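You operate a simulated robot arm through the tools that you are given. There is no shell and no other tool. Be economical: measure what you need, move in short steps, check, and stop when the job is done.

You are at the controls of a simulated robot arm. One attempt, no reset.

Task
The blue magnet is rattling in the vacuum: open the drum and get it out.
Fine: it stays unplugged; free both latches, stand the motor head on the table, then lay the magnet on the table, clear of the drum. Set down upright: blue magnet.
Where things are to end (x, y in the base frame): motor head within 6 cm of [64, 24]; blue magnet within 10 cm of [6, 66].

The check looks at the end state, three seconds after you hand in, the way a careful person would. Anything else that was tipped, shoved, dropped, spilled or broken makes it a failure.

Robot
A 7-joint arm with a two-finger parallel gripper, fixed in place. Base frame: the origin is at the foot of the arm, x ahead of it, y to its left, z up; the work surface is at about z = 80. Units: cm, rad, N and s.
With the tool pointing down near the work surface it reaches from about 12 to 70 cm from the base axis. Its first joint turns from -2.007 to 2.007 rad. Payload 3.91 kg.
The TCP is the grasp point between the finger pads, 3 cm short of the fingertips. In the tool frame z runs along the fingers and y along their closing line. The gripper opens to 11 cm. The fingers are 2 cm wide and 1 cm thick; the gripper's body (4.8 by 11.2 cm) begins 5.5 cm behind the TCP.
Orientation is told as [roll, pitch, yaw] about the base's x, y, z axes, in that order, counted from this pose: with the fingers straight down and closing along the base's y, the tool's x points along the base's -x, its y along +y and its z along -z.

Tools
- The arm moves only by the tool arm_command. Its argument "commands" is a list of rows, each an object of numbers (a shift or turn left out is 0, a gripper value left out holds the last): "dx", "dy", "dz": the shift along the tool's x, y, z in mm; "ax", "ay", "az": the turn, a rotation vector about the tool's x, y, z in degrees; "grip": the opening, from 0 (shut) to 1 (fully open). In form: [{"dx": .., "dy": .., "dz": .., "ax": .., "ay": .., "az": .., "grip": ..}, ...]. A call has 1 to 20 rows; each row is the pose to reach, as a shift and turn from the pose commanded when the call began, along the tool's axes at that moment. A row lasts 0.2 s, in which the tool goes at most 5 cm and 0.15 rad; a call with a longer step from one row to the next is refused whole, and so is a gripper value outside its range. Where a pose cannot be reached the arm comes as near as it can. A force on the tool above 40 N (or 10 N above the force at the start of the call, whichever is more), or a blocked arm, ends the call early, and 0.2 s more pass. The fingers move at their own pace (about 10.8 cm/s each) and stop on an object; they squeeze with about 43 N. The grip force told is the motor's: it shows also when the fingers shut on nothing. Time passes only in rows, and 0.2 s behind the last, so rows that repeat a pose let the fingers close. It gives the time, the measured TCP pose, the force on the tool (base axes), the opening and the grip force at its end, in the units of the frame above (readings bear some noise), with the torque about the TCP (base axes, N m) and any sound that the robot's microphone picked up.
- Cameras (640 x 400 px; columns grow to the right, rows downward): "scene" is fixed at [40.14, 65.03, 167.21]; the picture's right is [-0.81, 0.58, 0.00], its down [0.54, 0.75, -0.38] and it looks along [-0.22, -0.31, -0.92] (base axes); focal length 252 px, centre (320, 200). "wrist" rides on the gripper at [7.2, 1.7, -10.3] in the tool frame; the picture's right is [-0.23, 0.97, 0.00], its down [-0.76, -0.18, -0.62] and it looks along [-0.61, -0.14, 0.78] (tool axes); focal length 222 px, centre (320, 200). There is no depth. A picture from a camera that has moved, and an enlarged one, comes with that camera's place and axes in the base frame and with its lens.
- snapshot(camera): a new picture of that camera. The clock stands still meanwhile.
- slide_trunk(by): slides the trunk up (or, below 0, down) by that many cm; the arm rides with it, the base frame stays. It gives what a move gives, with no picture.
- inspect(camera, box): a new picture of the part [left, top, right, bottom] of that camera's present view, enlarged. The clock stands still meanwhile.
- sign_off(): hands the job in; it is judged then, once.

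Work in short steps. Places have to be worked out from the pictures, the camera data and where the tool is seen: move nearer, look again, correct. Check each grasp and each placing, and mend what went wrong. You have 120 turns and 84 pictures in all, those below and enlarged ones among them. Open the gripper and draw the arm clear of the work before you hand the job in, unless the task says otherwise; then end with one line.

The tools are called after "Emit:" as name(argument=value, ...) on one line, values as JSON. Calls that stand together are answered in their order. arm_command: Moves the arm, as the interface text tells. Its arguments: {"type":"object","properties":{"commands":{"type":"array","items":{"type":"object","properties":{"dx":{"type":"number"},"dy":{"type":"number"},"dz":{"type":"number"},"ax":{"type":"number"},"ay":{"type":"number"},"az":{"type":"number"},"grip":{"type":"number"}}}}},"required":["commands"]} The other tools are called the same way: slide_trunk (by) slides the trunk up or down; snapshot (camera) takes a picture; inspect (camera, box) takes an enlarged picture of a part of a camera's view; sign_off () hands the job in.

At the start:

```text
clock: 0.0
tcp_pos: [31.94, 34.77, 135.45]
tool_rot: [-0.001, 0.0, -0.001]
ft_force: [0.4, 0.2, 0.4]
ft_torque: [0.0, -0.01, 0.0]
opening: 11.01
gripper_force: 0.1
trunk travel left (down, up): [-92.5, 6.5]
```

scene: 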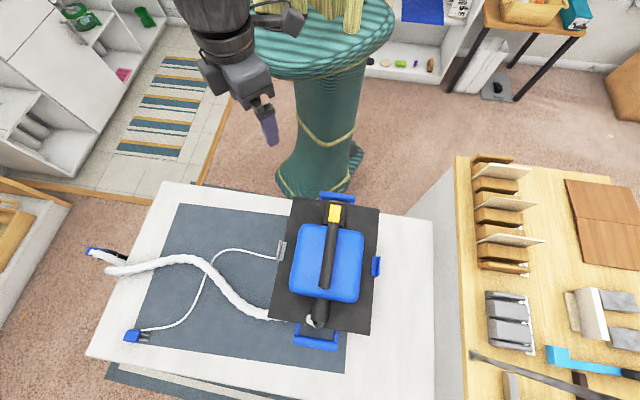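
wrist: 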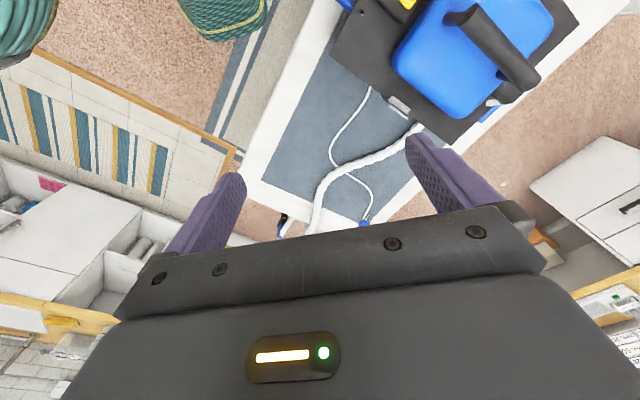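

I'll look closer at the vacuum first to find the latches, handle and head geometry.

Emit:
inspect(camera="scene", box=[250, 180, 410, 360])

Emit:
inspect(camera="wrist", box=[320, 0, 600, 175])

```text
2.22 times, centred on (330, 270) of scene
camera zoom: at [40.14, 65.03, 167.21], right [-0.81, 0.58, 0.0], down [0.54, 0.75, -0.38], along [-0.22, -0.31, -0.92], focal length 559 px, centre (298, 44)
```

zoom: 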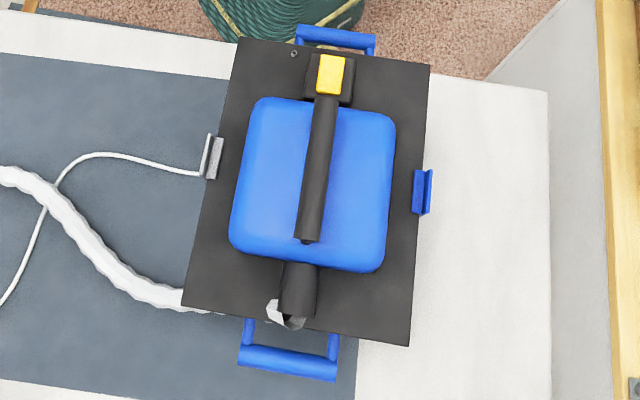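

```text
2.29 times, centred on (460, 88) of wrist
camera zoom: at [24.64, 36.38, 145.82], right [0.23, 0.97, 0.0], down [0.76, -0.18, 0.62], along [0.61, -0.14, -0.78], focal length 508 px, centre (0, 457)
```

zoom: 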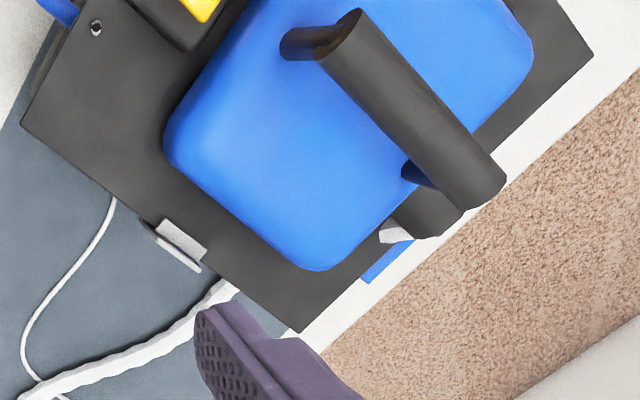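

Triangulated: plate top z≈99, centre ≈(32,57), turned 45°; latches mid long edges at ≈(41,48) (grey) and ≈(23,66) (blue); handle bar z≈112. I go to look at the grey latch from outside, turning the tool 135°.

Emit:
arm_command(commands=[{"dx": -11, "dy": 3, "dz": 15, "az": -7.5}, {"dx": -21, "dy": 6, "dz": 31, "az": -15}, {"dx": -32, "dy": 9, "dz": 46, "az": -22.5}, {"dx": -43, "dy": 12, "dz": 62, "az": -30}, {"dx": -53, "dy": 15, "dz": 77, "az": -37.5}, {"dx": -64, "dy": 18, "dz": 92, "az": -45}, {"dx": -75, "dy": 21, "dz": 108, "az": -52.5}, {"dx": -85, "dy": 24, "dz": 123, "az": -60}, {"dx": -96, "dy": 27, "dz": 138, "az": -67.5}, {"dx": -107, "dy": 30, "dz": 154, "az": -75}, {"dx": -117, "dy": 33, "dz": 169, "az": -82.5}, {"dx": -128, "dy": 36, "dz": 185, "az": -90}, {"dx": -139, "dy": 39, "dz": 200, "az": -97.5}, {"dx": -149, "dy": 42, "dz": 215, "az": -105}, {"dx": -160, "dy": 45, "dz": 231, "az": -112.5}, {"dx": -171, "dy": 48, "dz": 246, "az": -120}, {"dx": -181, "dy": 51, "dz": 262, "az": -127.5}, {"dx": -192, "dy": 55, "dz": 277, "az": -135}])

Emit:
snapshot(camera="wrist")

```text
clock: 3.8
tcp_pos: [51.3, 40.32, 107.68]
tool_rot: [0.0, 0.0, 2.359]
ft_force: [-0.3, 0.8, -0.2]
ft_torque: [-0.03, 0.01, -0.01]
opening: 10.99
gripper_force: 0.1
trunk travel left (down, up): [-92.5, 6.5]
```

```text
79 pictures are left
camera wrist: at [55.22, 33.9, 118.06], right [-0.85, -0.53, 0.0], down [-0.41, 0.66, 0.62], along [-0.33, 0.53, -0.78], focal length 222 px, centre (320, 200)
```

wrist: 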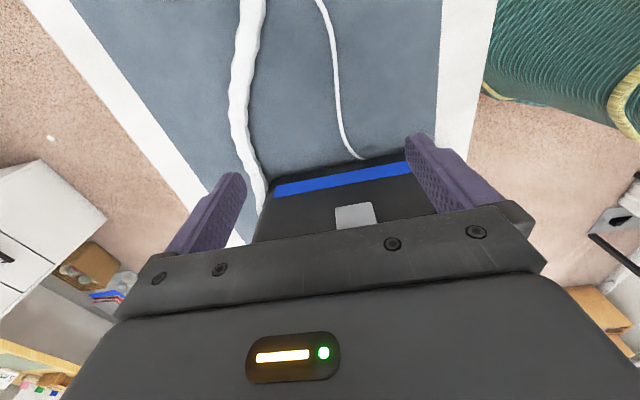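

The gripper hides the drum's side, so I tilt the tool 40° to look at the grey latch face sideways.

Emit:
arm_command(commands=[{"ay": -8}, {"ay": -16}, {"ay": -24}, {"ay": -32}, {"ay": -40}])

Emit:
snapshot(camera="wrist")

```text
clock: 5.0
tcp_pos: [51.19, 40.07, 107.7]
tool_rot: [-0.001, -0.701, 2.356]
ft_force: [0.2, 0.0, 0.1]
ft_torque: [0.04, 0.01, 0.01]
opening: 10.98
gripper_force: 0.0
trunk travel left (down, up): [-92.5, 6.5]
```

```text
78 pictures are left
camera wrist: at [58.62, 30.33, 110.97], right [-0.81, -0.57, 0.15], down [0.0, 0.25, 0.97], along [-0.58, 0.78, -0.21], focal length 222 px, centre (320, 200)
```

wrist: 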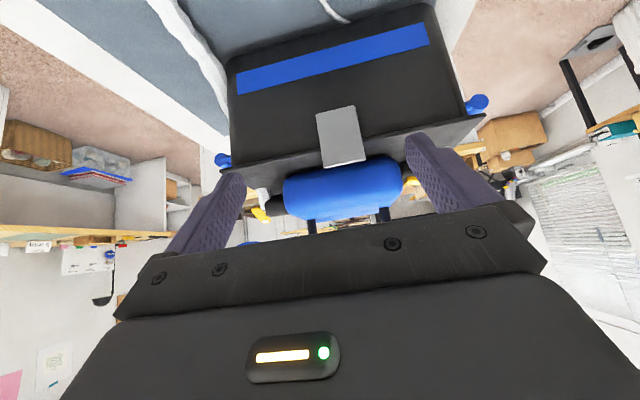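

Emit:
inspect(camera="wrist", box=[220, 60, 440, 200])

```text
2.86 times, centred on (330, 130) of wrist
camera zoom: at [58.62, 30.33, 110.97], right [-0.81, -0.57, 0.15], down [0.0, 0.25, 0.97], along [-0.58, 0.78, -0.21], focal length 635 px, centre (291, 400)
```

zoom: 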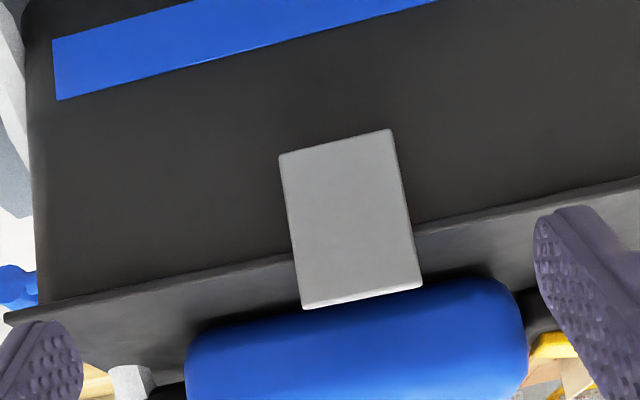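

The grey latch is a flap about 4 cm wide spanning z≈95–102 over the rim. I need its profile to see where it hinges, so I yaw 90° about the vertical and look along the drum's side.

Emit:
arm_command(commands=[{"dx": -2, "dy": 10, "dz": 4, "ax": 4.82, "az": 5.74}, {"dx": -3, "dy": 19, "dz": 9, "ax": 9.63, "az": 11.48}, {"dx": -5, "dy": 29, "dz": 13, "ax": 14.45, "az": 17.2}, {"dx": -7, "dy": 38, "dz": 17, "ax": 19.27, "az": 22.97}, {"dx": -8, "dy": 48, "dz": 22, "ax": 24.1, "az": 28.7}, {"dx": -10, "dy": 57, "dz": 26, "ax": 28.9, "az": 34.45}, {"dx": -12, "dy": 67, "dz": 30, "ax": 33.7, "az": 40.2}, {"dx": -13, "dy": 77, "dz": 35, "ax": 38.5, "az": 45.9}, {"dx": -15, "dy": 86, "dz": 39, "ax": 43.35, "az": 51.7}, {"dx": -17, "dy": 96, "dz": 43, "ax": 48.2, "az": 57.4}, {"dx": -18, "dy": 105, "dz": 48, "ax": 53, "az": 63.2}, {"dx": -20, "dy": 115, "dz": 52, "ax": 57.8, "az": 68.9}])

Emit:
snapshot(camera="wrist")

```text
clock: 7.6
tcp_pos: [39.36, 35.46, 105.06]
tool_rot: [0.0, -0.699, 0.784]
ft_force: [0.6, 0.1, -0.4]
ft_torque: [0.0, 0.0, 0.02]
opening: 11.03
gripper_force: 0.0
trunk travel left (down, up): [-92.5, 6.5]
```

```text
76 pictures are left
camera wrist: at [29.59, 28.13, 108.31], right [-0.56, 0.81, 0.15], down [0.25, 0.0, 0.97], along [0.79, 0.58, -0.21], focal length 222 px, centre (320, 200)
```

wrist: 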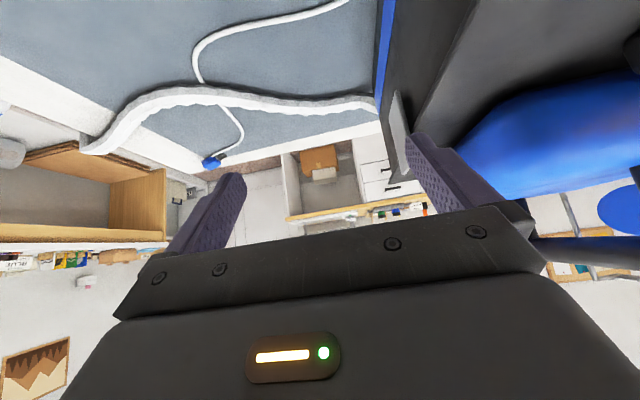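

Emit:
inspect(camera="wrist", box=[350, 70, 450, 150])

```text
5.00 times, centred on (400, 110) of wrist
camera zoom: at [29.59, 28.13, 108.31], right [-0.56, 0.81, 0.15], down [0.25, 0.0, 0.97], along [0.79, 0.58, -0.21], focal length 1111 px, centre (-80, 650)
```

zoom: 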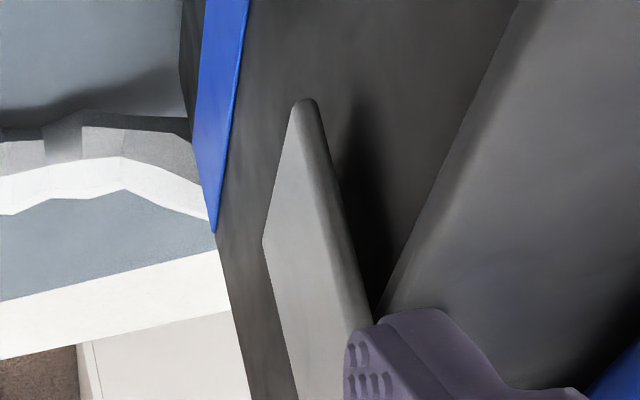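

The right finger hides the latch's upper part; I shift sideways and up a little for a clear profile.

Emit:
arm_command(commands=[{"dx": -10, "dy": 20, "dz": -12}, {"dx": -19, "dy": 38, "dz": -23}])

Emit:
inspect(camera="wrist", box=[270, 60, 420, 180])

```text
clock: 8.2
tcp_pos: [36.89, 38.15, 107.92]
tool_rot: [0.0, -0.696, 0.786]
ft_force: [-0.5, 0.1, -0.2]
ft_torque: [-0.04, -0.01, 0.01]
opening: 11.01
gripper_force: 0.1
trunk travel left (down, up): [-92.5, 6.5]
```

```text
3.33 times, centred on (345, 120) of wrist
camera zoom: at [27.05, 30.67, 111.17], right [-0.57, 0.81, 0.15], down [0.26, 0.0, 0.97], along [0.78, 0.58, -0.21], focal length 740 px, centre (237, 467)
```

zoom: 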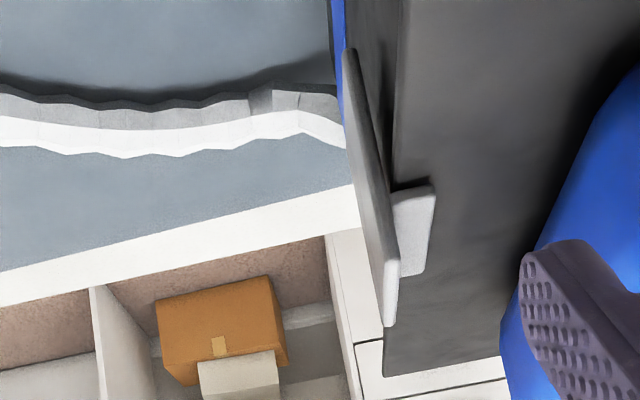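

The latch profile is clear: a flap outside the rim with a claw hooked over the plate and a pull tab standing above, so it must swing outward/down about a low hinge. I'll push the tab outward from inside with closed fingers; first raise, untilt and close.

Emit:
arm_command(commands=[{"dx": -13, "dz": -15, "ay": 8, "grip": 0}, {"dx": -26, "dz": -31, "ay": 16}, {"dx": -38, "dz": -46, "ay": 24}, {"dx": -51, "dz": -61, "ay": 32}, {"dx": -64, "dz": -77, "ay": 40}])

```text
clock: 9.4
tcp_pos: [36.82, 38.17, 118.04]
tool_rot: [0.0, 0.004, 0.786]
ft_force: [0.0, -0.5, 0.5]
ft_torque: [-0.02, 0.02, 0.01]
opening: 0.0
gripper_force: 38.1
trunk travel left (down, up): [-92.5, 6.5]
```

Emit:
arm_command(commands=[{"dx": -8, "dy": 6, "dz": 4, "az": -7.5}, {"dx": -16, "dy": 11, "dz": 8, "az": -15}, {"dx": -24, "dy": 17, "dz": 12, "az": -22.5}, {"dx": -33, "dy": 23, "dz": 16, "az": -30}, {"dx": -41, "dy": 28, "dz": 20, "az": -37.5}, {"dx": -49, "dy": 34, "dz": 30, "az": -45}, {"dx": -57, "dy": 40, "dz": 40, "az": -52.5}, {"dx": -65, "dy": 45, "dz": 50, "az": -60}, {"dx": -73, "dy": 51, "dz": 60, "az": -67.5}, {"dx": -81, "dy": 57, "dz": 70, "az": -75}, {"dx": -90, "dy": 62, "dz": 80, "az": -82.5}, {"dx": -98, "dy": 68, "dz": 90, "az": -90}])

Emit:
snapshot(camera="wrist")

Emit:
inspect(camera="scene", box=[240, 180, 400, 280])

```text
clock: 12.0
tcp_pos: [38.95, 50.0, 109.14]
tool_rot: [0.0, 0.0, 2.359]
ft_force: [0.4, -0.9, 0.3]
ft_torque: [0.01, 0.02, 0.0]
opening: 0.01
gripper_force: 37.9
trunk travel left (down, up): [-92.5, 6.5]
```

```text
73 pictures are left
camera wrist: at [42.89, 43.64, 119.39], right [-0.85, -0.53, 0.0], down [-0.42, 0.66, 0.62], along [-0.33, 0.53, -0.78], focal length 222 px, centre (320, 200)
```

wrist: 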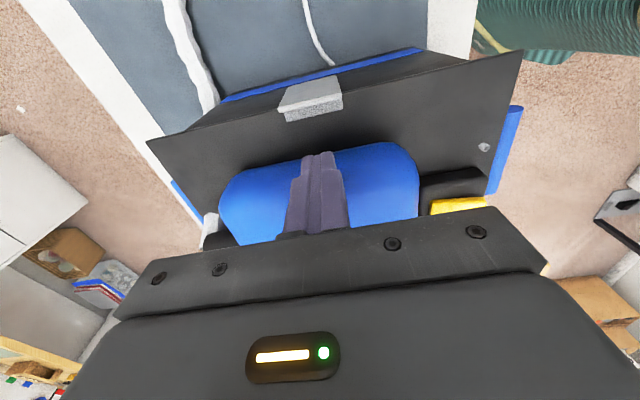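

```text
4.00 times, centred on (320, 230) of scene
camera zoom: at [40.14, 65.03, 167.21], right [-0.81, 0.58, 0.0], down [0.54, 0.75, -0.38], along [-0.22, -0.31, -0.92], focal length 1006 px, centre (320, 80)
```

zoom: 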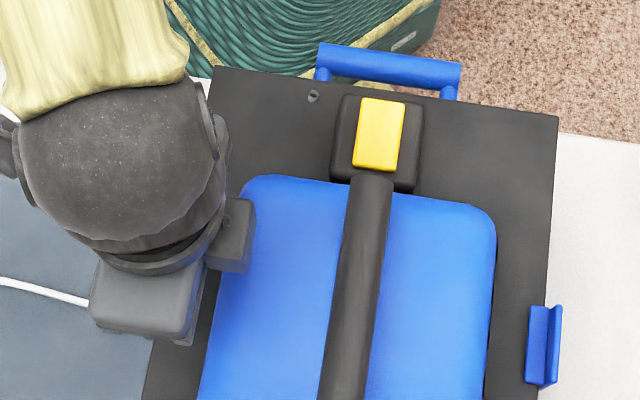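

Fingertips sit just inside the claw (claw inner edge b≈6.5, tab at b≈4, tip at b≈7.8). I lower to tip z≈100.4 and push outward.

Emit:
arm_command(commands=[{"dz": 30}, {"dz": 50}, {"dz": 57}, {"dz": 57, "dx": 8}, {"dz": 57, "dx": 16}, {"dz": 57, "dx": 24}, {"dz": 57, "dx": 32}, {"dz": 57, "dx": 40}, {"dz": 57, "dx": 48}, {"dz": 57, "dx": 56}])

Emit:
snapshot(camera="wrist")

```text
clock: 14.2
tcp_pos: [42.77, 45.82, 103.32]
tool_rot: [-0.001, 0.001, 2.356]
ft_force: [0.0, 0.2, -1.0]
ft_torque: [0.01, 0.03, 0.02]
opening: 0.01
gripper_force: 38.0
trunk travel left (down, up): [-92.5, 6.5]
```

```text
71 pictures are left
camera wrist: at [46.81, 39.52, 113.7], right [-0.85, -0.53, 0.0], down [-0.41, 0.66, 0.62], along [-0.33, 0.53, -0.78], focal length 222 px, centre (320, 200)
```

wrist: 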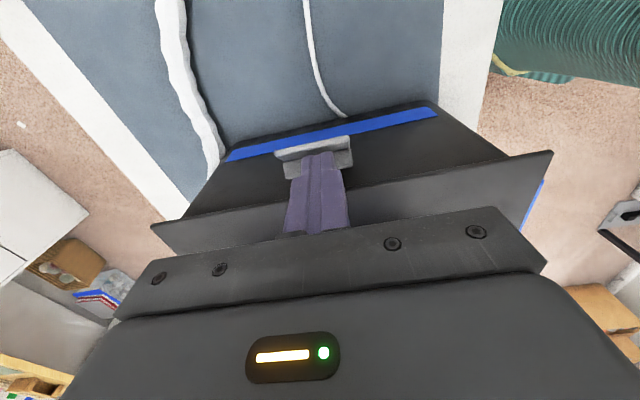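

It swings freely outward. I follow through outward and downward to lay it fully open.

Emit:
arm_command(commands=[{"dx": 12}, {"dx": 24, "dz": 8}, {"dx": 32, "dz": 20}, {"dx": 36, "dz": 34}, {"dx": 36, "dz": 48}, {"dx": 36, "dz": 58}])

Emit:
snapshot(camera="wrist")

```text
clock: 15.6
tcp_pos: [45.34, 43.22, 97.56]
tool_rot: [0.0, -0.001, 2.354]
ft_force: [0.0, 0.8, -0.1]
ft_torque: [0.0, -0.01, 0.0]
opening: 0.03
gripper_force: 37.8
trunk travel left (down, up): [-92.5, 6.5]
```

```text
70 pictures are left
camera wrist: at [49.27, 36.95, 107.86], right [-0.85, -0.53, 0.0], down [-0.41, 0.66, 0.62], along [-0.33, 0.53, -0.78], focal length 222 px, centre (320, 200)
```

wrist: 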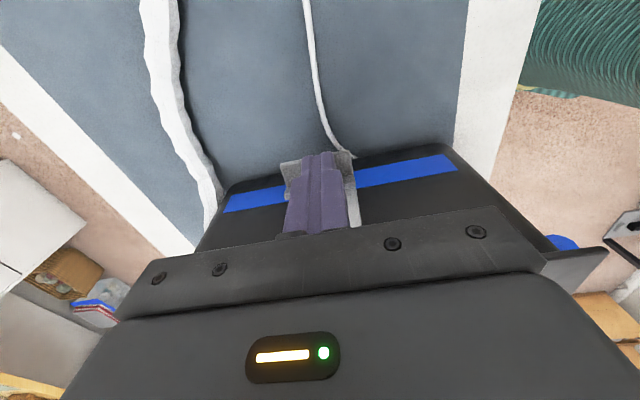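

The grey latch hangs open past horizontal. Next, rise and cross over to the blue latch, turning the tool on the way.

Emit:
arm_command(commands=[{"dz": -45}, {"dz": -90}, {"dz": -135}, {"dz": -180}, {"dz": -225}, {"dz": -245}, {"dz": -245, "dx": -25, "az": 7.5}, {"dz": -245, "dx": -50, "az": 15}, {"dz": -245, "dx": -75, "az": 22.5}, {"dz": -245, "dx": -100, "az": 30}, {"dz": -245, "dx": -125, "az": 37.5}, {"dz": -245, "dx": -150, "az": 45}, {"dz": -245, "dx": -175, "az": 52.5}, {"dz": -245, "dx": -200, "az": 60}, {"dz": -245, "dx": -225, "az": 67.5}, {"dz": -245, "dx": -250, "az": 75}, {"dz": -245, "dx": -275, "az": 82.5}, {"dz": -245, "dx": -290, "az": 90}])

Emit:
arm_command(commands=[{"az": 7.5}, {"az": 15}, {"az": 22.5}, {"az": 30}, {"az": 37.5}, {"az": 45}, {"az": 52.5}, {"az": 60}, {"az": 67.5}, {"az": 75}, {"az": 82.5}, {"az": 90}])

Emit:
snapshot(camera="wrist")

Emit:
snapshot(camera="scene")

```text
clock: 19.4
tcp_pos: [24.74, 63.96, 122.07]
tool_rot: [0.002, -0.001, 0.782]
ft_force: [0.2, 0.3, -0.2]
ft_torque: [0.01, -0.03, 0.02]
opening: 0.01
gripper_force: 37.6
trunk travel left (down, up): [-92.5, 6.5]
```

```text
clock: 22.0
tcp_pos: [24.85, 63.96, 122.23]
tool_rot: [0.0, -0.001, -0.788]
ft_force: [-0.2, -0.9, -0.8]
ft_torque: [-0.01, -0.03, -0.02]
opening: 0.01
gripper_force: 37.8
trunk travel left (down, up): [-92.5, 6.5]
```

```text
69 pictures are left
camera wrist: at [20.98, 70.22, 132.42], right [0.85, 0.53, 0.0], down [0.41, -0.66, 0.62], along [0.33, -0.53, -0.78], focal length 222 px, centre (320, 200)
```

wrist: 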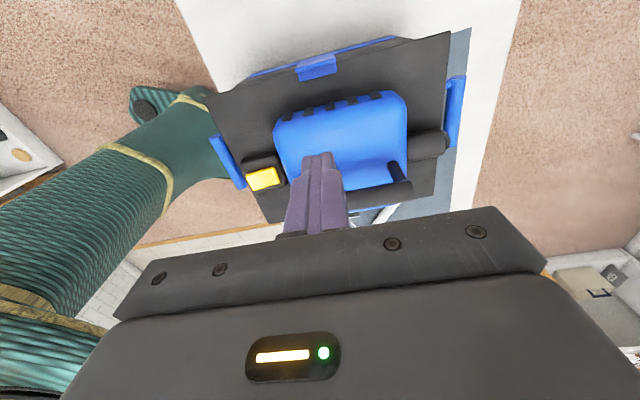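

```text
68 pictures are left
```

scene: 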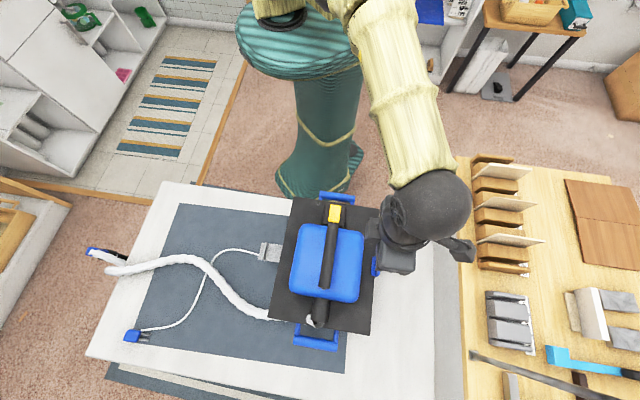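

Grey latch is confirmed open. The blue claw's inner edge is at b≈28.8, with my fingertips just inside, so I repeat the same descent and sweep.

Emit:
arm_command(commands=[{"dz": 45}, {"dz": 90}, {"dz": 135}, {"dz": 165}, {"dz": 180}, {"dz": 188}, {"dz": 188, "dx": 8}, {"dz": 188, "dx": 16}, {"dz": 188, "dx": 24}, {"dz": 188, "dx": 32}, {"dz": 188, "dx": 40}, {"dz": 188, "dx": 48}, {"dz": 188, "dx": 56}, {"dz": 188, "dx": 68}, {"dz": 196, "dx": 80}, {"dz": 208, "dx": 88}, {"dz": 222, "dx": 92}, {"dz": 236, "dx": 92}, {"dz": 246, "dx": 92}])

Emit:
snapshot(camera="wrist")

```text
clock: 26.0
tcp_pos: [17.58, 67.75, 98.8]
tool_rot: [0.009, 0.009, -0.783]
ft_force: [-7.9, -3.5, 33.1]
ft_torque: [0.1, 0.26, -0.02]
opening: 0.01
gripper_force: 37.7
out of reach, approached as far as the arm can: row 14, 15, 16, 17, 18, 19
trunk travel left (down, up): [-92.5, 6.5]
```

```text
67 pictures are left
camera wrist: at [13.66, 73.96, 109.19], right [0.85, 0.53, 0.01], down [0.41, -0.67, 0.62], along [0.33, -0.52, -0.79], focal length 222 px, centre (320, 200)
```

wrist: 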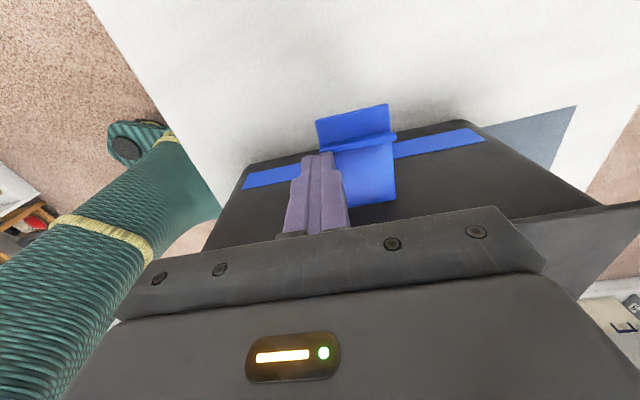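

The blue latch is folded down to about horizontal; the arm hit its reach limit and presses on it. I lift off and look.

Emit:
arm_command(commands=[{"dz": -20}, {"dz": -60}, {"dz": -100}, {"dz": -140}])

Emit:
snapshot(camera="wrist")

Emit:
inspect(camera="scene", box=[240, 180, 440, 360])

```text
clock: 27.0
tcp_pos: [17.86, 67.54, 112.13]
tool_rot: [0.001, 0.0, -0.784]
ft_force: [-0.5, 0.2, -0.5]
ft_torque: [0.0, -0.04, 0.0]
opening: 0.01
gripper_force: 37.9
trunk travel left (down, up): [-92.5, 6.5]
```

```text
66 pictures are left
camera wrist: at [13.89, 73.93, 122.38], right [0.85, 0.53, 0.0], down [0.41, -0.66, 0.62], along [0.33, -0.53, -0.78], focal length 222 px, centre (320, 200)
```

wrist: 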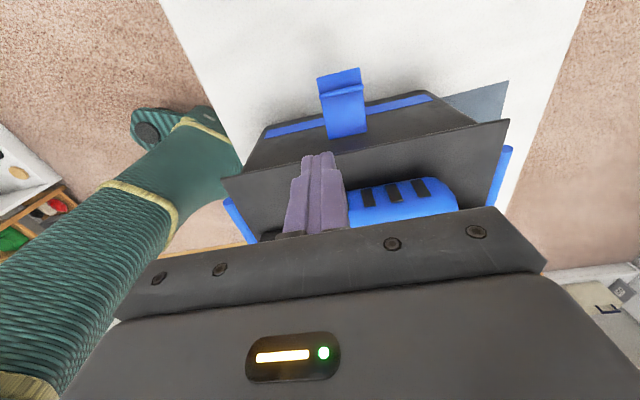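

```text
2.22 times, centred on (340, 270) of scene
camera zoom: at [40.14, 65.03, 167.21], right [-0.81, 0.58, 0.0], down [0.54, 0.75, -0.38], along [-0.22, -0.31, -0.92], focal length 559 px, centre (276, 44)
```

zoom: 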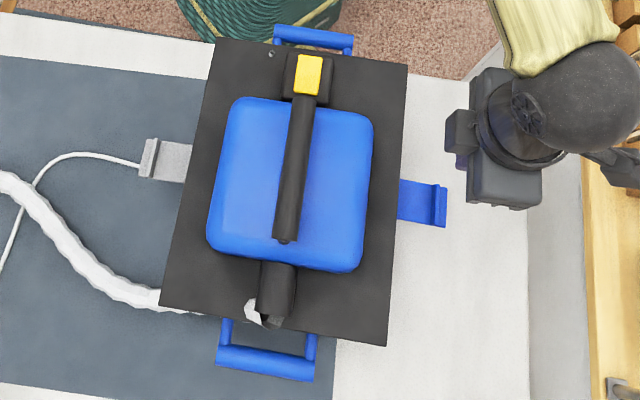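

Both latches are open. Before lifting, check whether the hose/cord is attached to the head: zoom on the port end.

Emit:
inspect(camera="scene", box=[255, 280, 345, 350])

```text
5.71 times, centred on (300, 315) of scene
camera zoom: at [40.14, 65.03, 167.21], right [-0.81, 0.58, 0.0], down [0.54, 0.75, -0.38], along [-0.22, -0.31, -0.92], focal length 1437 px, centre (434, -457)
```

zoom: 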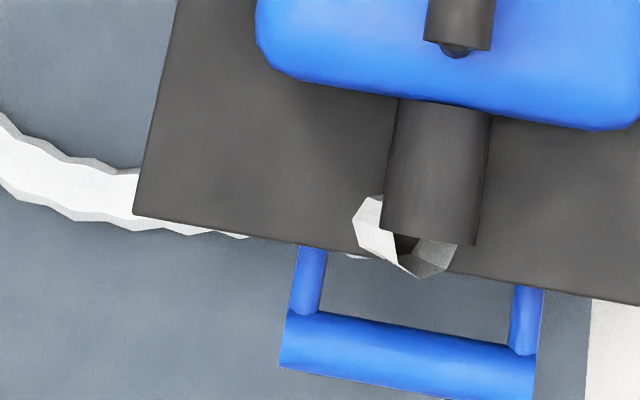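

The hose end seems to sit at the head's port; I'll watch it on a small test lift. Now move over the handle bar (centre ≈(32.2,57.6), along 45°), yaw to close across it, and open the gripper.

Emit:
arm_command(commands=[{"dz": -45}, {"dz": -90, "grip": 0.6}, {"dz": -130}, {"dx": -14, "dy": 3, "dz": -130, "az": -7.5}, {"dx": -29, "dy": 5, "dz": -130, "az": -15}, {"dx": -43, "dy": 8, "dz": -130, "az": -22.5}, {"dx": -57, "dy": 10, "dz": -130, "az": -30}, {"dx": -72, "dy": 13, "dz": -130, "az": -37.5}, {"dx": -86, "dy": 16, "dz": -130, "az": -45}, {"dx": -100, "dy": 18, "dz": -130, "az": -52.5}, {"dx": -115, "dy": 21, "dz": -130, "az": -60}, {"dx": -129, "dy": 23, "dz": -130, "az": -67.5}, {"dx": -143, "dy": 26, "dz": -130, "az": -75}, {"dx": -158, "dy": 29, "dz": -130, "az": -82.5}, {"dx": -172, "dy": 31, "dz": -130, "az": -90}])

Emit:
snapshot(camera="wrist")

```text
clock: 30.2
tcp_pos: [32.32, 57.75, 124.98]
tool_rot: [0.0, 0.0, 0.791]
ft_force: [-0.3, -0.1, 0.3]
ft_torque: [-0.02, 0.03, -0.03]
opening: 6.59
gripper_force: 0.0
trunk travel left (down, up): [-92.5, 6.5]
```

```text
63 pictures are left
camera wrist: at [26.17, 53.79, 135.36], right [-0.53, 0.85, 0.0], down [0.66, 0.42, 0.62], along [0.53, 0.33, -0.78], focal length 222 px, centre (320, 200)
```

wrist: 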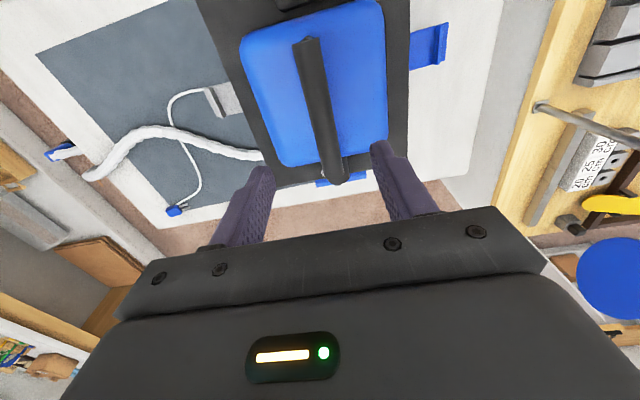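

Handle bar triangulates at z≈113 top, b≈17.9 under the TCP; dome top ≈106.5. I descend to z≈111.3 and close.

Emit:
arm_command(commands=[{"dz": 40}, {"dz": 80}, {"dz": 110}, {"dz": 125}, {"dz": 136}, {"dz": 136, "grip": 0}, {"dz": 136}, {"dz": 136}, {"dz": 136}])

Emit:
inspect(camera="scene", box=[240, 180, 440, 360])

```text
clock: 32.2
tcp_pos: [32.2, 57.83, 111.48]
tool_rot: [0.0, 0.0, 0.786]
ft_force: [1.5, -0.7, -0.2]
ft_torque: [0.29, -0.31, -0.07]
opening: 2.46
gripper_force: 43.1
trunk travel left (down, up): [-92.5, 6.5]
```

```text
2.22 times, centred on (340, 270) of scene
camera zoom: at [40.14, 65.03, 167.21], right [-0.81, 0.58, 0.0], down [0.54, 0.75, -0.38], along [-0.22, -0.31, -0.92], focal length 559 px, centre (276, 44)
```

zoom: 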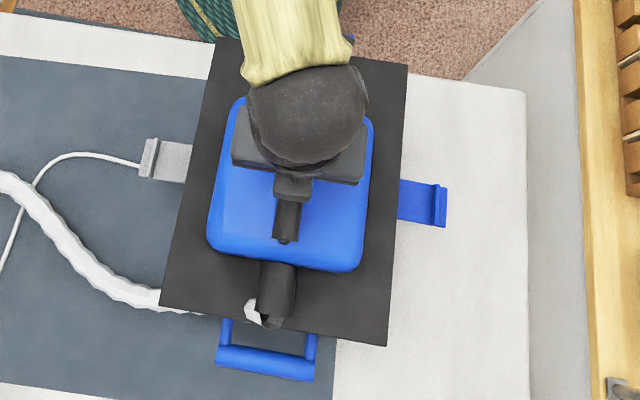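

Bar is held (2.46 cm). Test lift 3 cm, slowly, and watch the hose and forces.

Emit:
arm_command(commands=[{"dz": -8}, {"dz": -16}, {"dz": -24}, {"dz": -30}, {"dz": -30}])

Emit:
inspect(camera="scene", box=[240, 180, 440, 360])

```text
clock: 33.4
tcp_pos: [32.37, 57.63, 114.34]
tool_rot: [0.0, 0.001, 0.786]
ft_force: [0.2, 0.2, -12.0]
ft_torque: [0.0, 0.01, 0.0]
opening: 2.46
gripper_force: 43.1
trunk travel left (down, up): [-92.5, 6.5]
```

```text
2.22 times, centred on (340, 270) of scene
camera zoom: at [40.14, 65.03, 167.21], right [-0.81, 0.58, 0.0], down [0.54, 0.75, -0.38], along [-0.22, -0.31, -0.92], focal length 559 px, centre (276, 44)
```

zoom: 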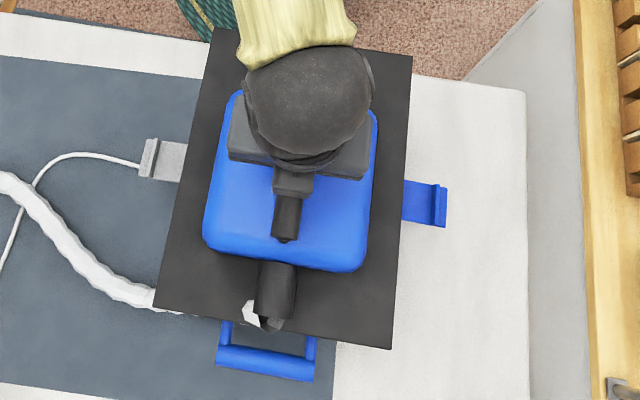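

The head lifts level, weighing ~12 N. Lift further 17 cm in small steps, then look.

Emit:
arm_command(commands=[{"dz": -15}, {"dz": -30}, {"dz": -45}, {"dz": -60}, {"dz": -80}, {"dz": -100}, {"dz": -120}, {"dz": -140}, {"dz": -160}, {"dz": -170}, {"dz": -170}])

Emit:
snapshot(camera="scene")

Emit:
snapshot(camera="wrist")

```text
clock: 35.8
tcp_pos: [32.37, 57.78, 131.39]
tool_rot: [0.001, 0.002, 0.788]
ft_force: [1.4, 0.4, -11.9]
ft_torque: [-0.02, 0.02, 0.01]
opening: 2.46
gripper_force: 43.1
trunk travel left (down, up): [-92.5, 6.5]
```

```text
60 pictures are left
```

scene: 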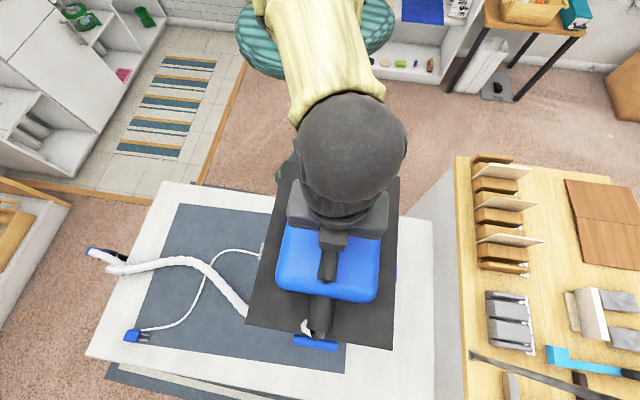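

```text
59 pictures are left
camera wrist: at [26.04, 53.97, 141.76], right [-0.53, 0.85, 0.0], down [0.66, 0.41, 0.62], along [0.53, 0.33, -0.78], focal length 222 px, centre (320, 200)
```

wrist: 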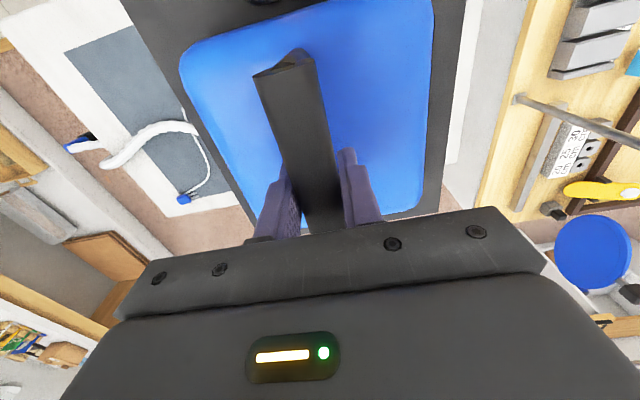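

Emit:
inspect(camera="scene", box=[230, 280, 360, 370])

```text
4.44 times, centred on (295, 325) of scene
camera zoom: at [40.14, 65.03, 167.21], right [-0.81, 0.58, 0.0], down [0.54, 0.75, -0.38], along [-0.22, -0.31, -0.92], focal length 1118 px, centre (431, -356)
```

zoom: 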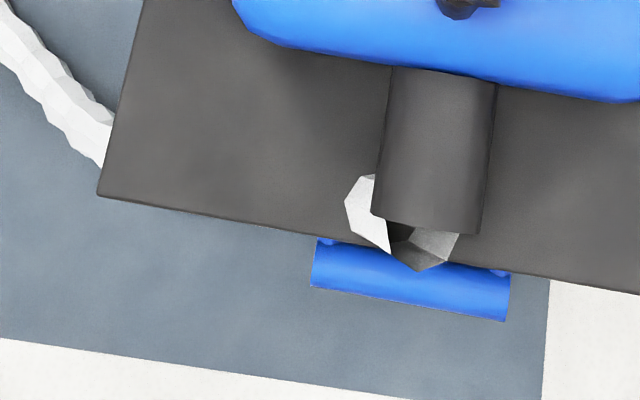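

The white stub moves with the head (part of its port). Carry the head along −b toward the target at this height, keeping orientation, then look.

Emit:
arm_command(commands=[{"dy": -10}, {"dy": -30}, {"dy": -55}, {"dy": -80}, {"dy": -105}, {"dy": -130}, {"dy": -155}, {"dy": -180}, {"dy": -205}, {"dy": -230}, {"dy": -255}, {"dy": -280}, {"dy": -305}, {"dy": -330}, {"dy": -355}, {"dy": -380}, {"dy": -405}, {"dy": -430}, {"dy": -448, "dx": 8}, {"dy": -455, "dx": 15}])

Emit:
snapshot(camera="scene")

Emit:
snapshot(camera="wrist")

```text
clock: 40.0
tcp_pos: [63.6, 24.49, 131.33]
tool_rot: [0.0, 0.001, 0.788]
ft_force: [0.1, -0.2, -12.3]
ft_torque: [-0.05, 0.01, -0.02]
opening: 2.43
gripper_force: 43.4
trunk travel left (down, up): [-92.5, 6.5]
```

```text
57 pictures are left
```

scene: 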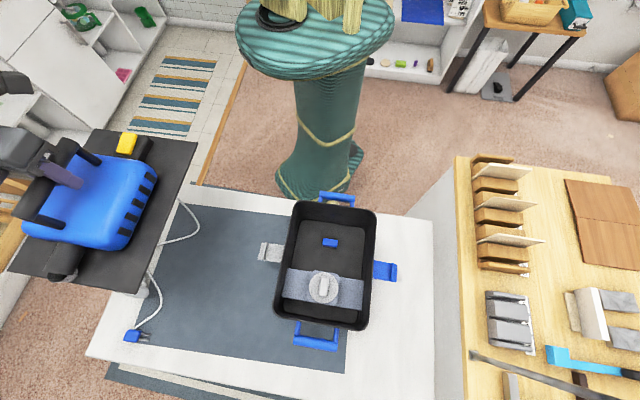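

```text
56 pictures are left
camera wrist: at [57.34, 20.6, 141.75], right [-0.53, 0.85, 0.0], down [0.67, 0.41, 0.62], along [0.53, 0.33, -0.78], focal length 222 px, centre (320, 200)
```

wrist: 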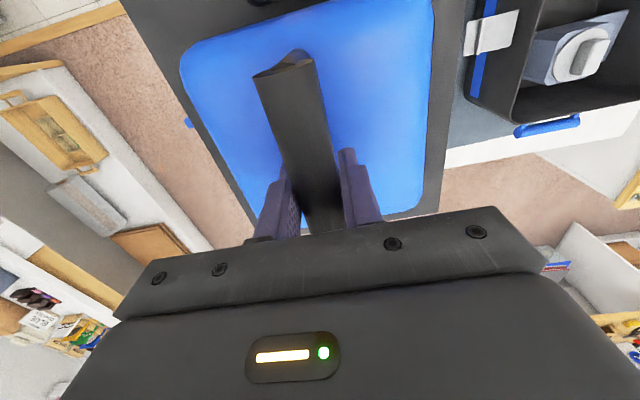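

Emit:
inspect(camera="scene", box=[0, 110, 260, 370])

Emit:
inspect(camera="scene", box=[260, 190, 400, 340])

```text
1.54 times, centred on (130, 240) of scene
camera zoom: at [40.14, 65.03, 167.21], right [-0.81, 0.58, 0.0], down [0.54, 0.75, -0.38], along [-0.22, -0.31, -0.92], focal length 387 px, centre (612, 138)
```

zoom: 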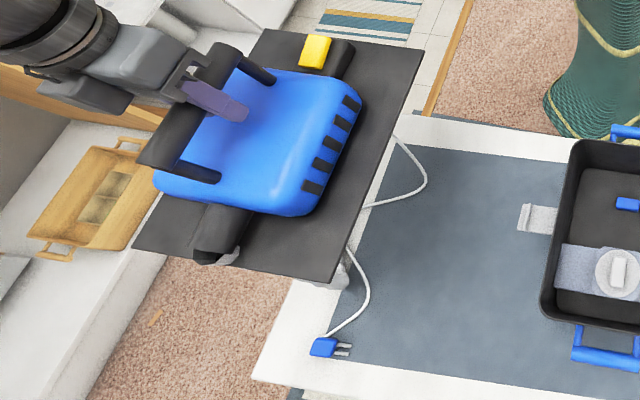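

```text
2.67 times, centred on (330, 265) of scene
camera zoom: at [40.14, 65.03, 167.21], right [-0.81, 0.58, 0.0], down [0.54, 0.75, -0.38], along [-0.22, -0.31, -0.92], focal length 671 px, centre (293, 27)
```

zoom: 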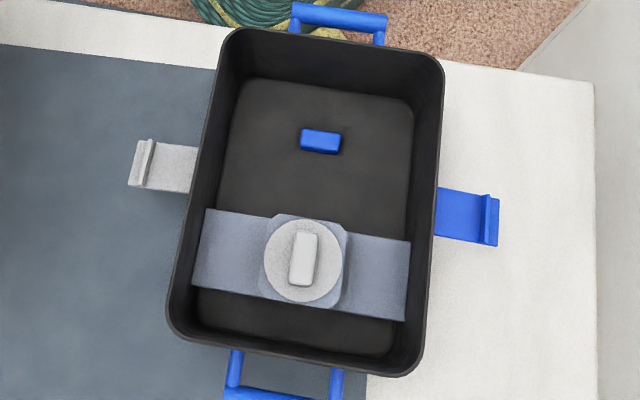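

The head carries cord and hose along; drum is open, with the blue magnet on its floor. I lower the head toward the table and check before contact.

Emit:
arm_command(commands=[{"dz": 20}, {"dz": 50}, {"dz": 80}, {"dz": 110}, {"dz": 140}, {"dz": 170}, {"dz": 200}, {"dz": 230}, {"dz": 260}, {"dz": 280}, {"dz": 290}])

Emit:
inspect(camera="scene", box=[60, 130, 300, 370])

```text
clock: 42.4
tcp_pos: [63.58, 24.37, 102.13]
tool_rot: [0.0, 0.002, 0.788]
ft_force: [0.6, -0.7, -12.2]
ft_torque: [0.0, -0.02, -0.01]
opening: 2.46
gripper_force: 43.3
trunk travel left (down, up): [-92.5, 6.5]
```

```text
1.67 times, centred on (180, 250) of scene
camera zoom: at [40.14, 65.03, 167.21], right [-0.81, 0.58, 0.0], down [0.54, 0.75, -0.38], along [-0.22, -0.31, -0.92], focal length 419 px, centre (553, 117)
```

zoom: 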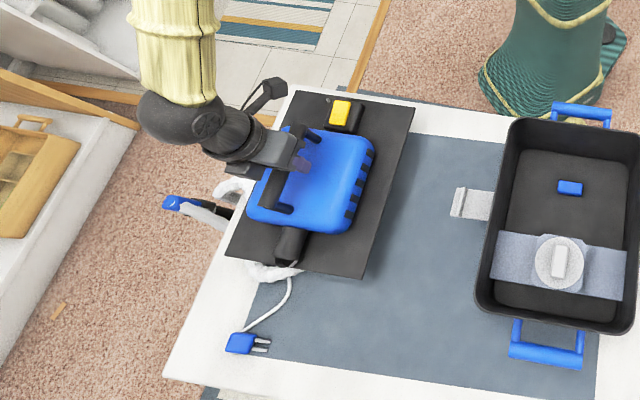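

Emit:
arm_command(commands=[{"dz": 15}, {"dz": 30}, {"dz": 42}, {"dz": 52}, {"dz": 60}, {"dz": 66}, {"dz": 72}, {"dz": 77}])

Emit:
inspect(camera="scene", box=[60, 130, 300, 370])

```text
clock: 44.2
tcp_pos: [63.54, 24.62, 94.6]
tool_rot: [0.001, 0.002, 0.788]
ft_force: [0.6, 0.0, -11.6]
ft_torque: [0.0, -0.02, 0.0]
opening: 2.49
gripper_force: 42.5
trunk travel left (down, up): [-92.5, 6.5]
```

```text
1.67 times, centred on (180, 250) of scene
camera zoom: at [40.14, 65.03, 167.21], right [-0.81, 0.58, 0.0], down [0.54, 0.75, -0.38], along [-0.22, -0.31, -0.92], focal length 419 px, centre (553, 117)
```

zoom: 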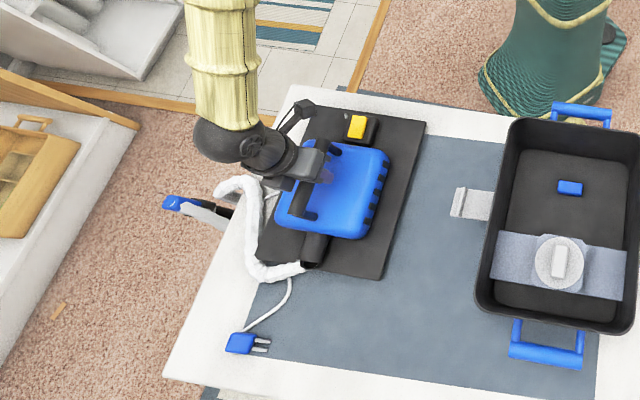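

Still hanging freely; the hose runs along the outer side of the plate. Continue down in fine steps until contact.

Emit:
arm_command(commands=[{"dz": 3}, {"dz": 6}, {"dz": 9}, {"dz": 11}, {"dz": 13}])

```text
clock: 45.4
tcp_pos: [63.49, 24.54, 93.3]
tool_rot: [0.001, 0.001, 0.786]
ft_force: [-0.3, 0.9, -11.7]
ft_torque: [-0.04, 0.01, 0.02]
opening: 2.45
gripper_force: 42.8
trunk travel left (down, up): [-92.5, 6.5]
```

Emit:
arm_command(commands=[{"dz": 3}, {"dz": 6}, {"dz": 9}, {"dz": 12}, {"dz": 14}])

Emit:
inspect(camera="scene", box=[60, 130, 300, 370])

```text
clock: 46.6
tcp_pos: [63.47, 24.42, 92.49]
tool_rot: [-0.003, -0.011, 0.785]
ft_force: [1.9, 3.0, 35.3]
ft_torque: [-0.28, 0.33, -0.06]
opening: 2.47
gripper_force: 42.8
trunk travel left (down, up): [-92.5, 6.5]
```

```text
1.67 times, centred on (180, 250) of scene
camera zoom: at [40.14, 65.03, 167.21], right [-0.81, 0.58, 0.0], down [0.54, 0.75, -0.38], along [-0.22, -0.31, -0.92], focal length 419 px, centre (553, 117)
```

zoom: 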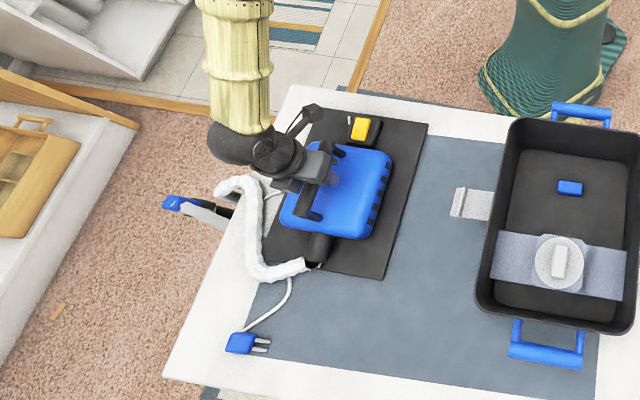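

Contact at z≈92.5, level. I relax the pressing, release, and rise straight up.

Emit:
arm_command(commands=[{"dz": -6}, {"dz": -6}, {"dz": -6, "grip": 0.5}, {"dz": -6}, {"dz": -6}, {"dz": -30}, {"dz": -70}, {"dz": -115}, {"dz": -160}, {"dz": -205}, {"dz": -250}])

Emit:
inspect(camera="scene", box=[60, 130, 300, 370])

Emit:
snapshot(camera="wrist")

```text
clock: 49.0
tcp_pos: [63.35, 24.41, 117.17]
tool_rot: [0.001, 0.0, 0.786]
ft_force: [-0.3, 0.0, 0.1]
ft_torque: [0.01, 0.02, 0.0]
opening: 5.49
gripper_force: 0.1
trunk travel left (down, up): [-92.5, 6.5]
```

```text
1.67 times, centred on (180, 250) of scene
camera zoom: at [40.14, 65.03, 167.21], right [-0.81, 0.58, 0.0], down [0.54, 0.75, -0.38], along [-0.22, -0.31, -0.92], focal length 419 px, centre (553, 117)
```

zoom: 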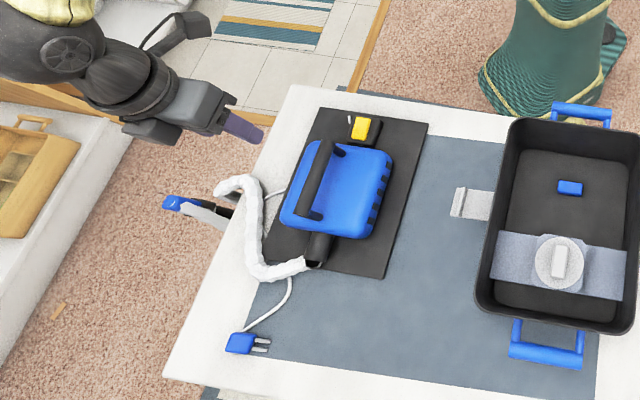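

```text
49 pictures are left
camera wrist: at [57.04, 20.53, 127.54], right [-0.53, 0.85, 0.0], down [0.66, 0.41, 0.62], along [0.53, 0.33, -0.78], focal length 222 px, centre (320, 200)
```

wrist: 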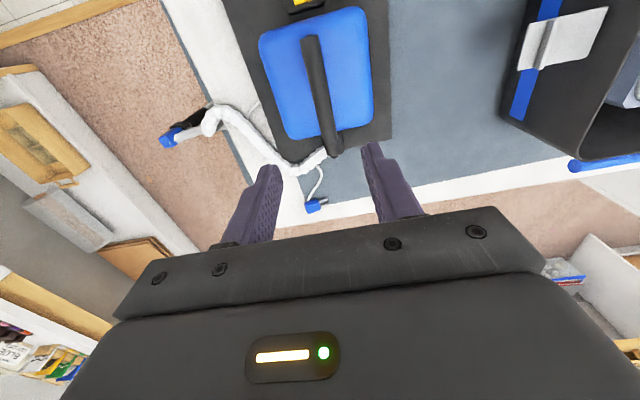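

The head stands flat at ≈(63.4,24.4). Magnet estimated at ≈(26.2,51.1) on the drum floor; I move above it, turning toward yaw −45 on the way.

Emit:
arm_command(commands=[{"dy": 20, "dx": 4, "az": 5}, {"dy": 45, "dx": 8, "az": 10}, {"dy": 70, "dx": 12, "az": 15}, {"dy": 95, "dx": 16, "az": 20}, {"dy": 120, "dx": 20, "az": 25}, {"dy": 145, "dx": 24, "az": 30}, {"dy": 170, "dx": 28, "az": 35}, {"dy": 195, "dx": 32, "az": 40}, {"dy": 220, "dx": 36, "az": 45}, {"dy": 245, "dx": 40, "az": 50}, {"dy": 270, "dx": 44, "az": 55}, {"dy": 295, "dx": 48, "az": 60}, {"dy": 320, "dx": 52, "az": 65}, {"dy": 345, "dx": 56, "az": 70}, {"dy": 372, "dx": 60, "az": 75}, {"dy": 400, "dx": 66, "az": 80}, {"dy": 428, "dx": 70, "az": 85}, {"dy": 451, "dx": 73, "az": 90}])

Emit:
snapshot(camera="wrist")

```text
clock: 52.8
tcp_pos: [26.25, 51.24, 116.9]
tool_rot: [0.0, 0.0, -0.787]
ft_force: [0.5, 0.6, 0.1]
ft_torque: [-0.01, -0.04, 0.04]
opening: 5.53
gripper_force: 0.1
trunk travel left (down, up): [-92.5, 6.5]
```

```text
48 pictures are left
camera wrist: at [22.31, 57.49, 127.25], right [0.85, 0.53, 0.0], down [0.41, -0.66, 0.62], along [0.33, -0.53, -0.78], focal length 222 px, centre (320, 200)
```

wrist: 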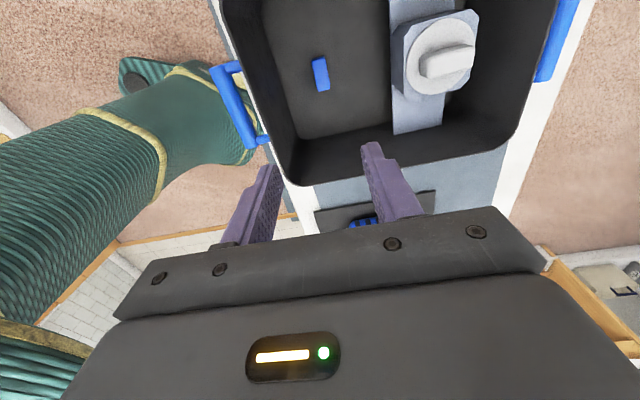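

Emit:
inspect(camera="wrist", box=[270, 30, 370, 120])

Emit:
inspect(camera="wrist", box=[220, 0, 560, 200])

```text
4.44 times, centred on (320, 75) of wrist
camera zoom: at [22.31, 57.49, 127.25], right [0.85, 0.53, 0.0], down [0.41, -0.66, 0.62], along [0.33, -0.53, -0.78], focal length 987 px, centre (320, 756)
```

zoom: 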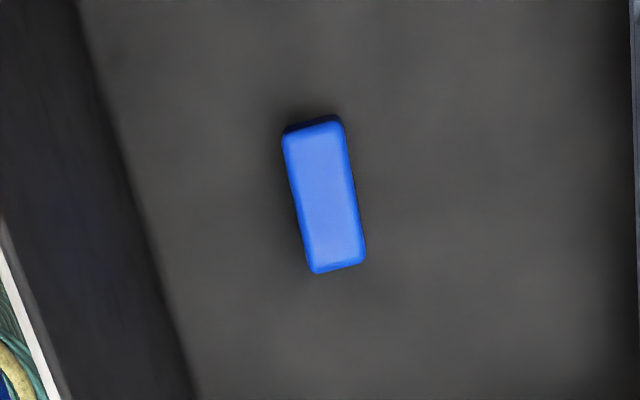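

```text
1.88 times, centred on (390, 100) of wrist
camera zoom: at [22.31, 57.49, 127.25], right [0.85, 0.53, 0.0], down [0.41, -0.66, 0.62], along [0.33, -0.53, -0.78], focal length 418 px, centre (188, 388)
```

zoom: 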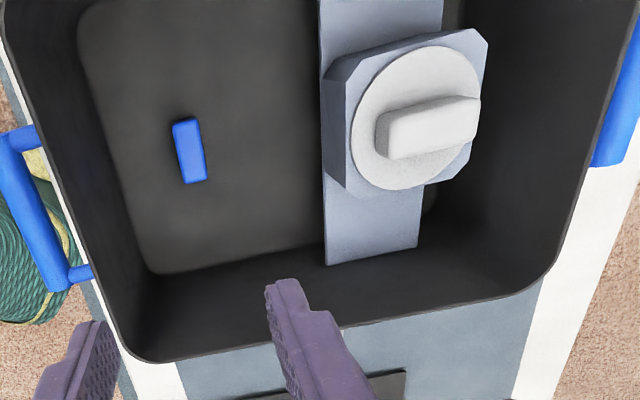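

Magnet: 5×2.3 cm bar lying along b, centre ≈(26.4,51.4). Gripping its ends along b keeps the hand clear of the drum's near wall; I turn another 90° so that the camera side faces the drum's free middle.

Emit:
arm_command(commands=[{"az": 7.5}, {"az": 15}, {"az": 22.5}, {"az": 30}, {"az": 37.5}, {"az": 45}, {"az": 52.5}, {"az": 60}, {"az": 67.5}, {"az": 75}, {"az": 82.5, "grip": 0.75}, {"az": 90}])

Emit:
snapshot(camera="wrist")

```text
clock: 55.4
tcp_pos: [26.21, 51.33, 116.93]
tool_rot: [0.002, 0.0, -2.356]
ft_force: [-0.3, -0.1, 0.6]
ft_torque: [-0.01, 0.01, 0.01]
opening: 8.26
gripper_force: 0.2
trunk travel left (down, up): [-92.5, 6.5]
```

```text
45 pictures are left
camera wrist: at [32.57, 55.22, 127.29], right [0.53, -0.85, 0.0], down [-0.66, -0.41, 0.62], along [-0.53, -0.33, -0.78], focal length 222 px, centre (320, 200)
```

wrist: 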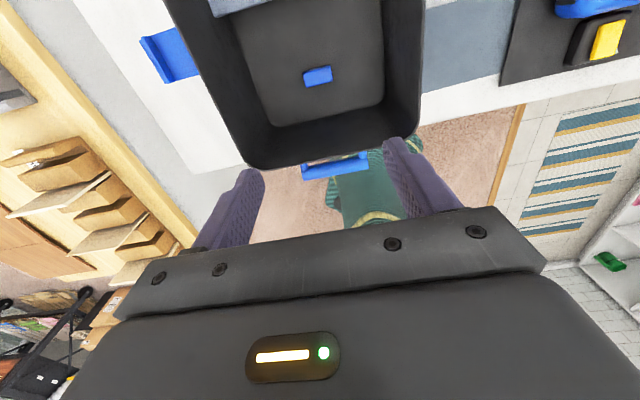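

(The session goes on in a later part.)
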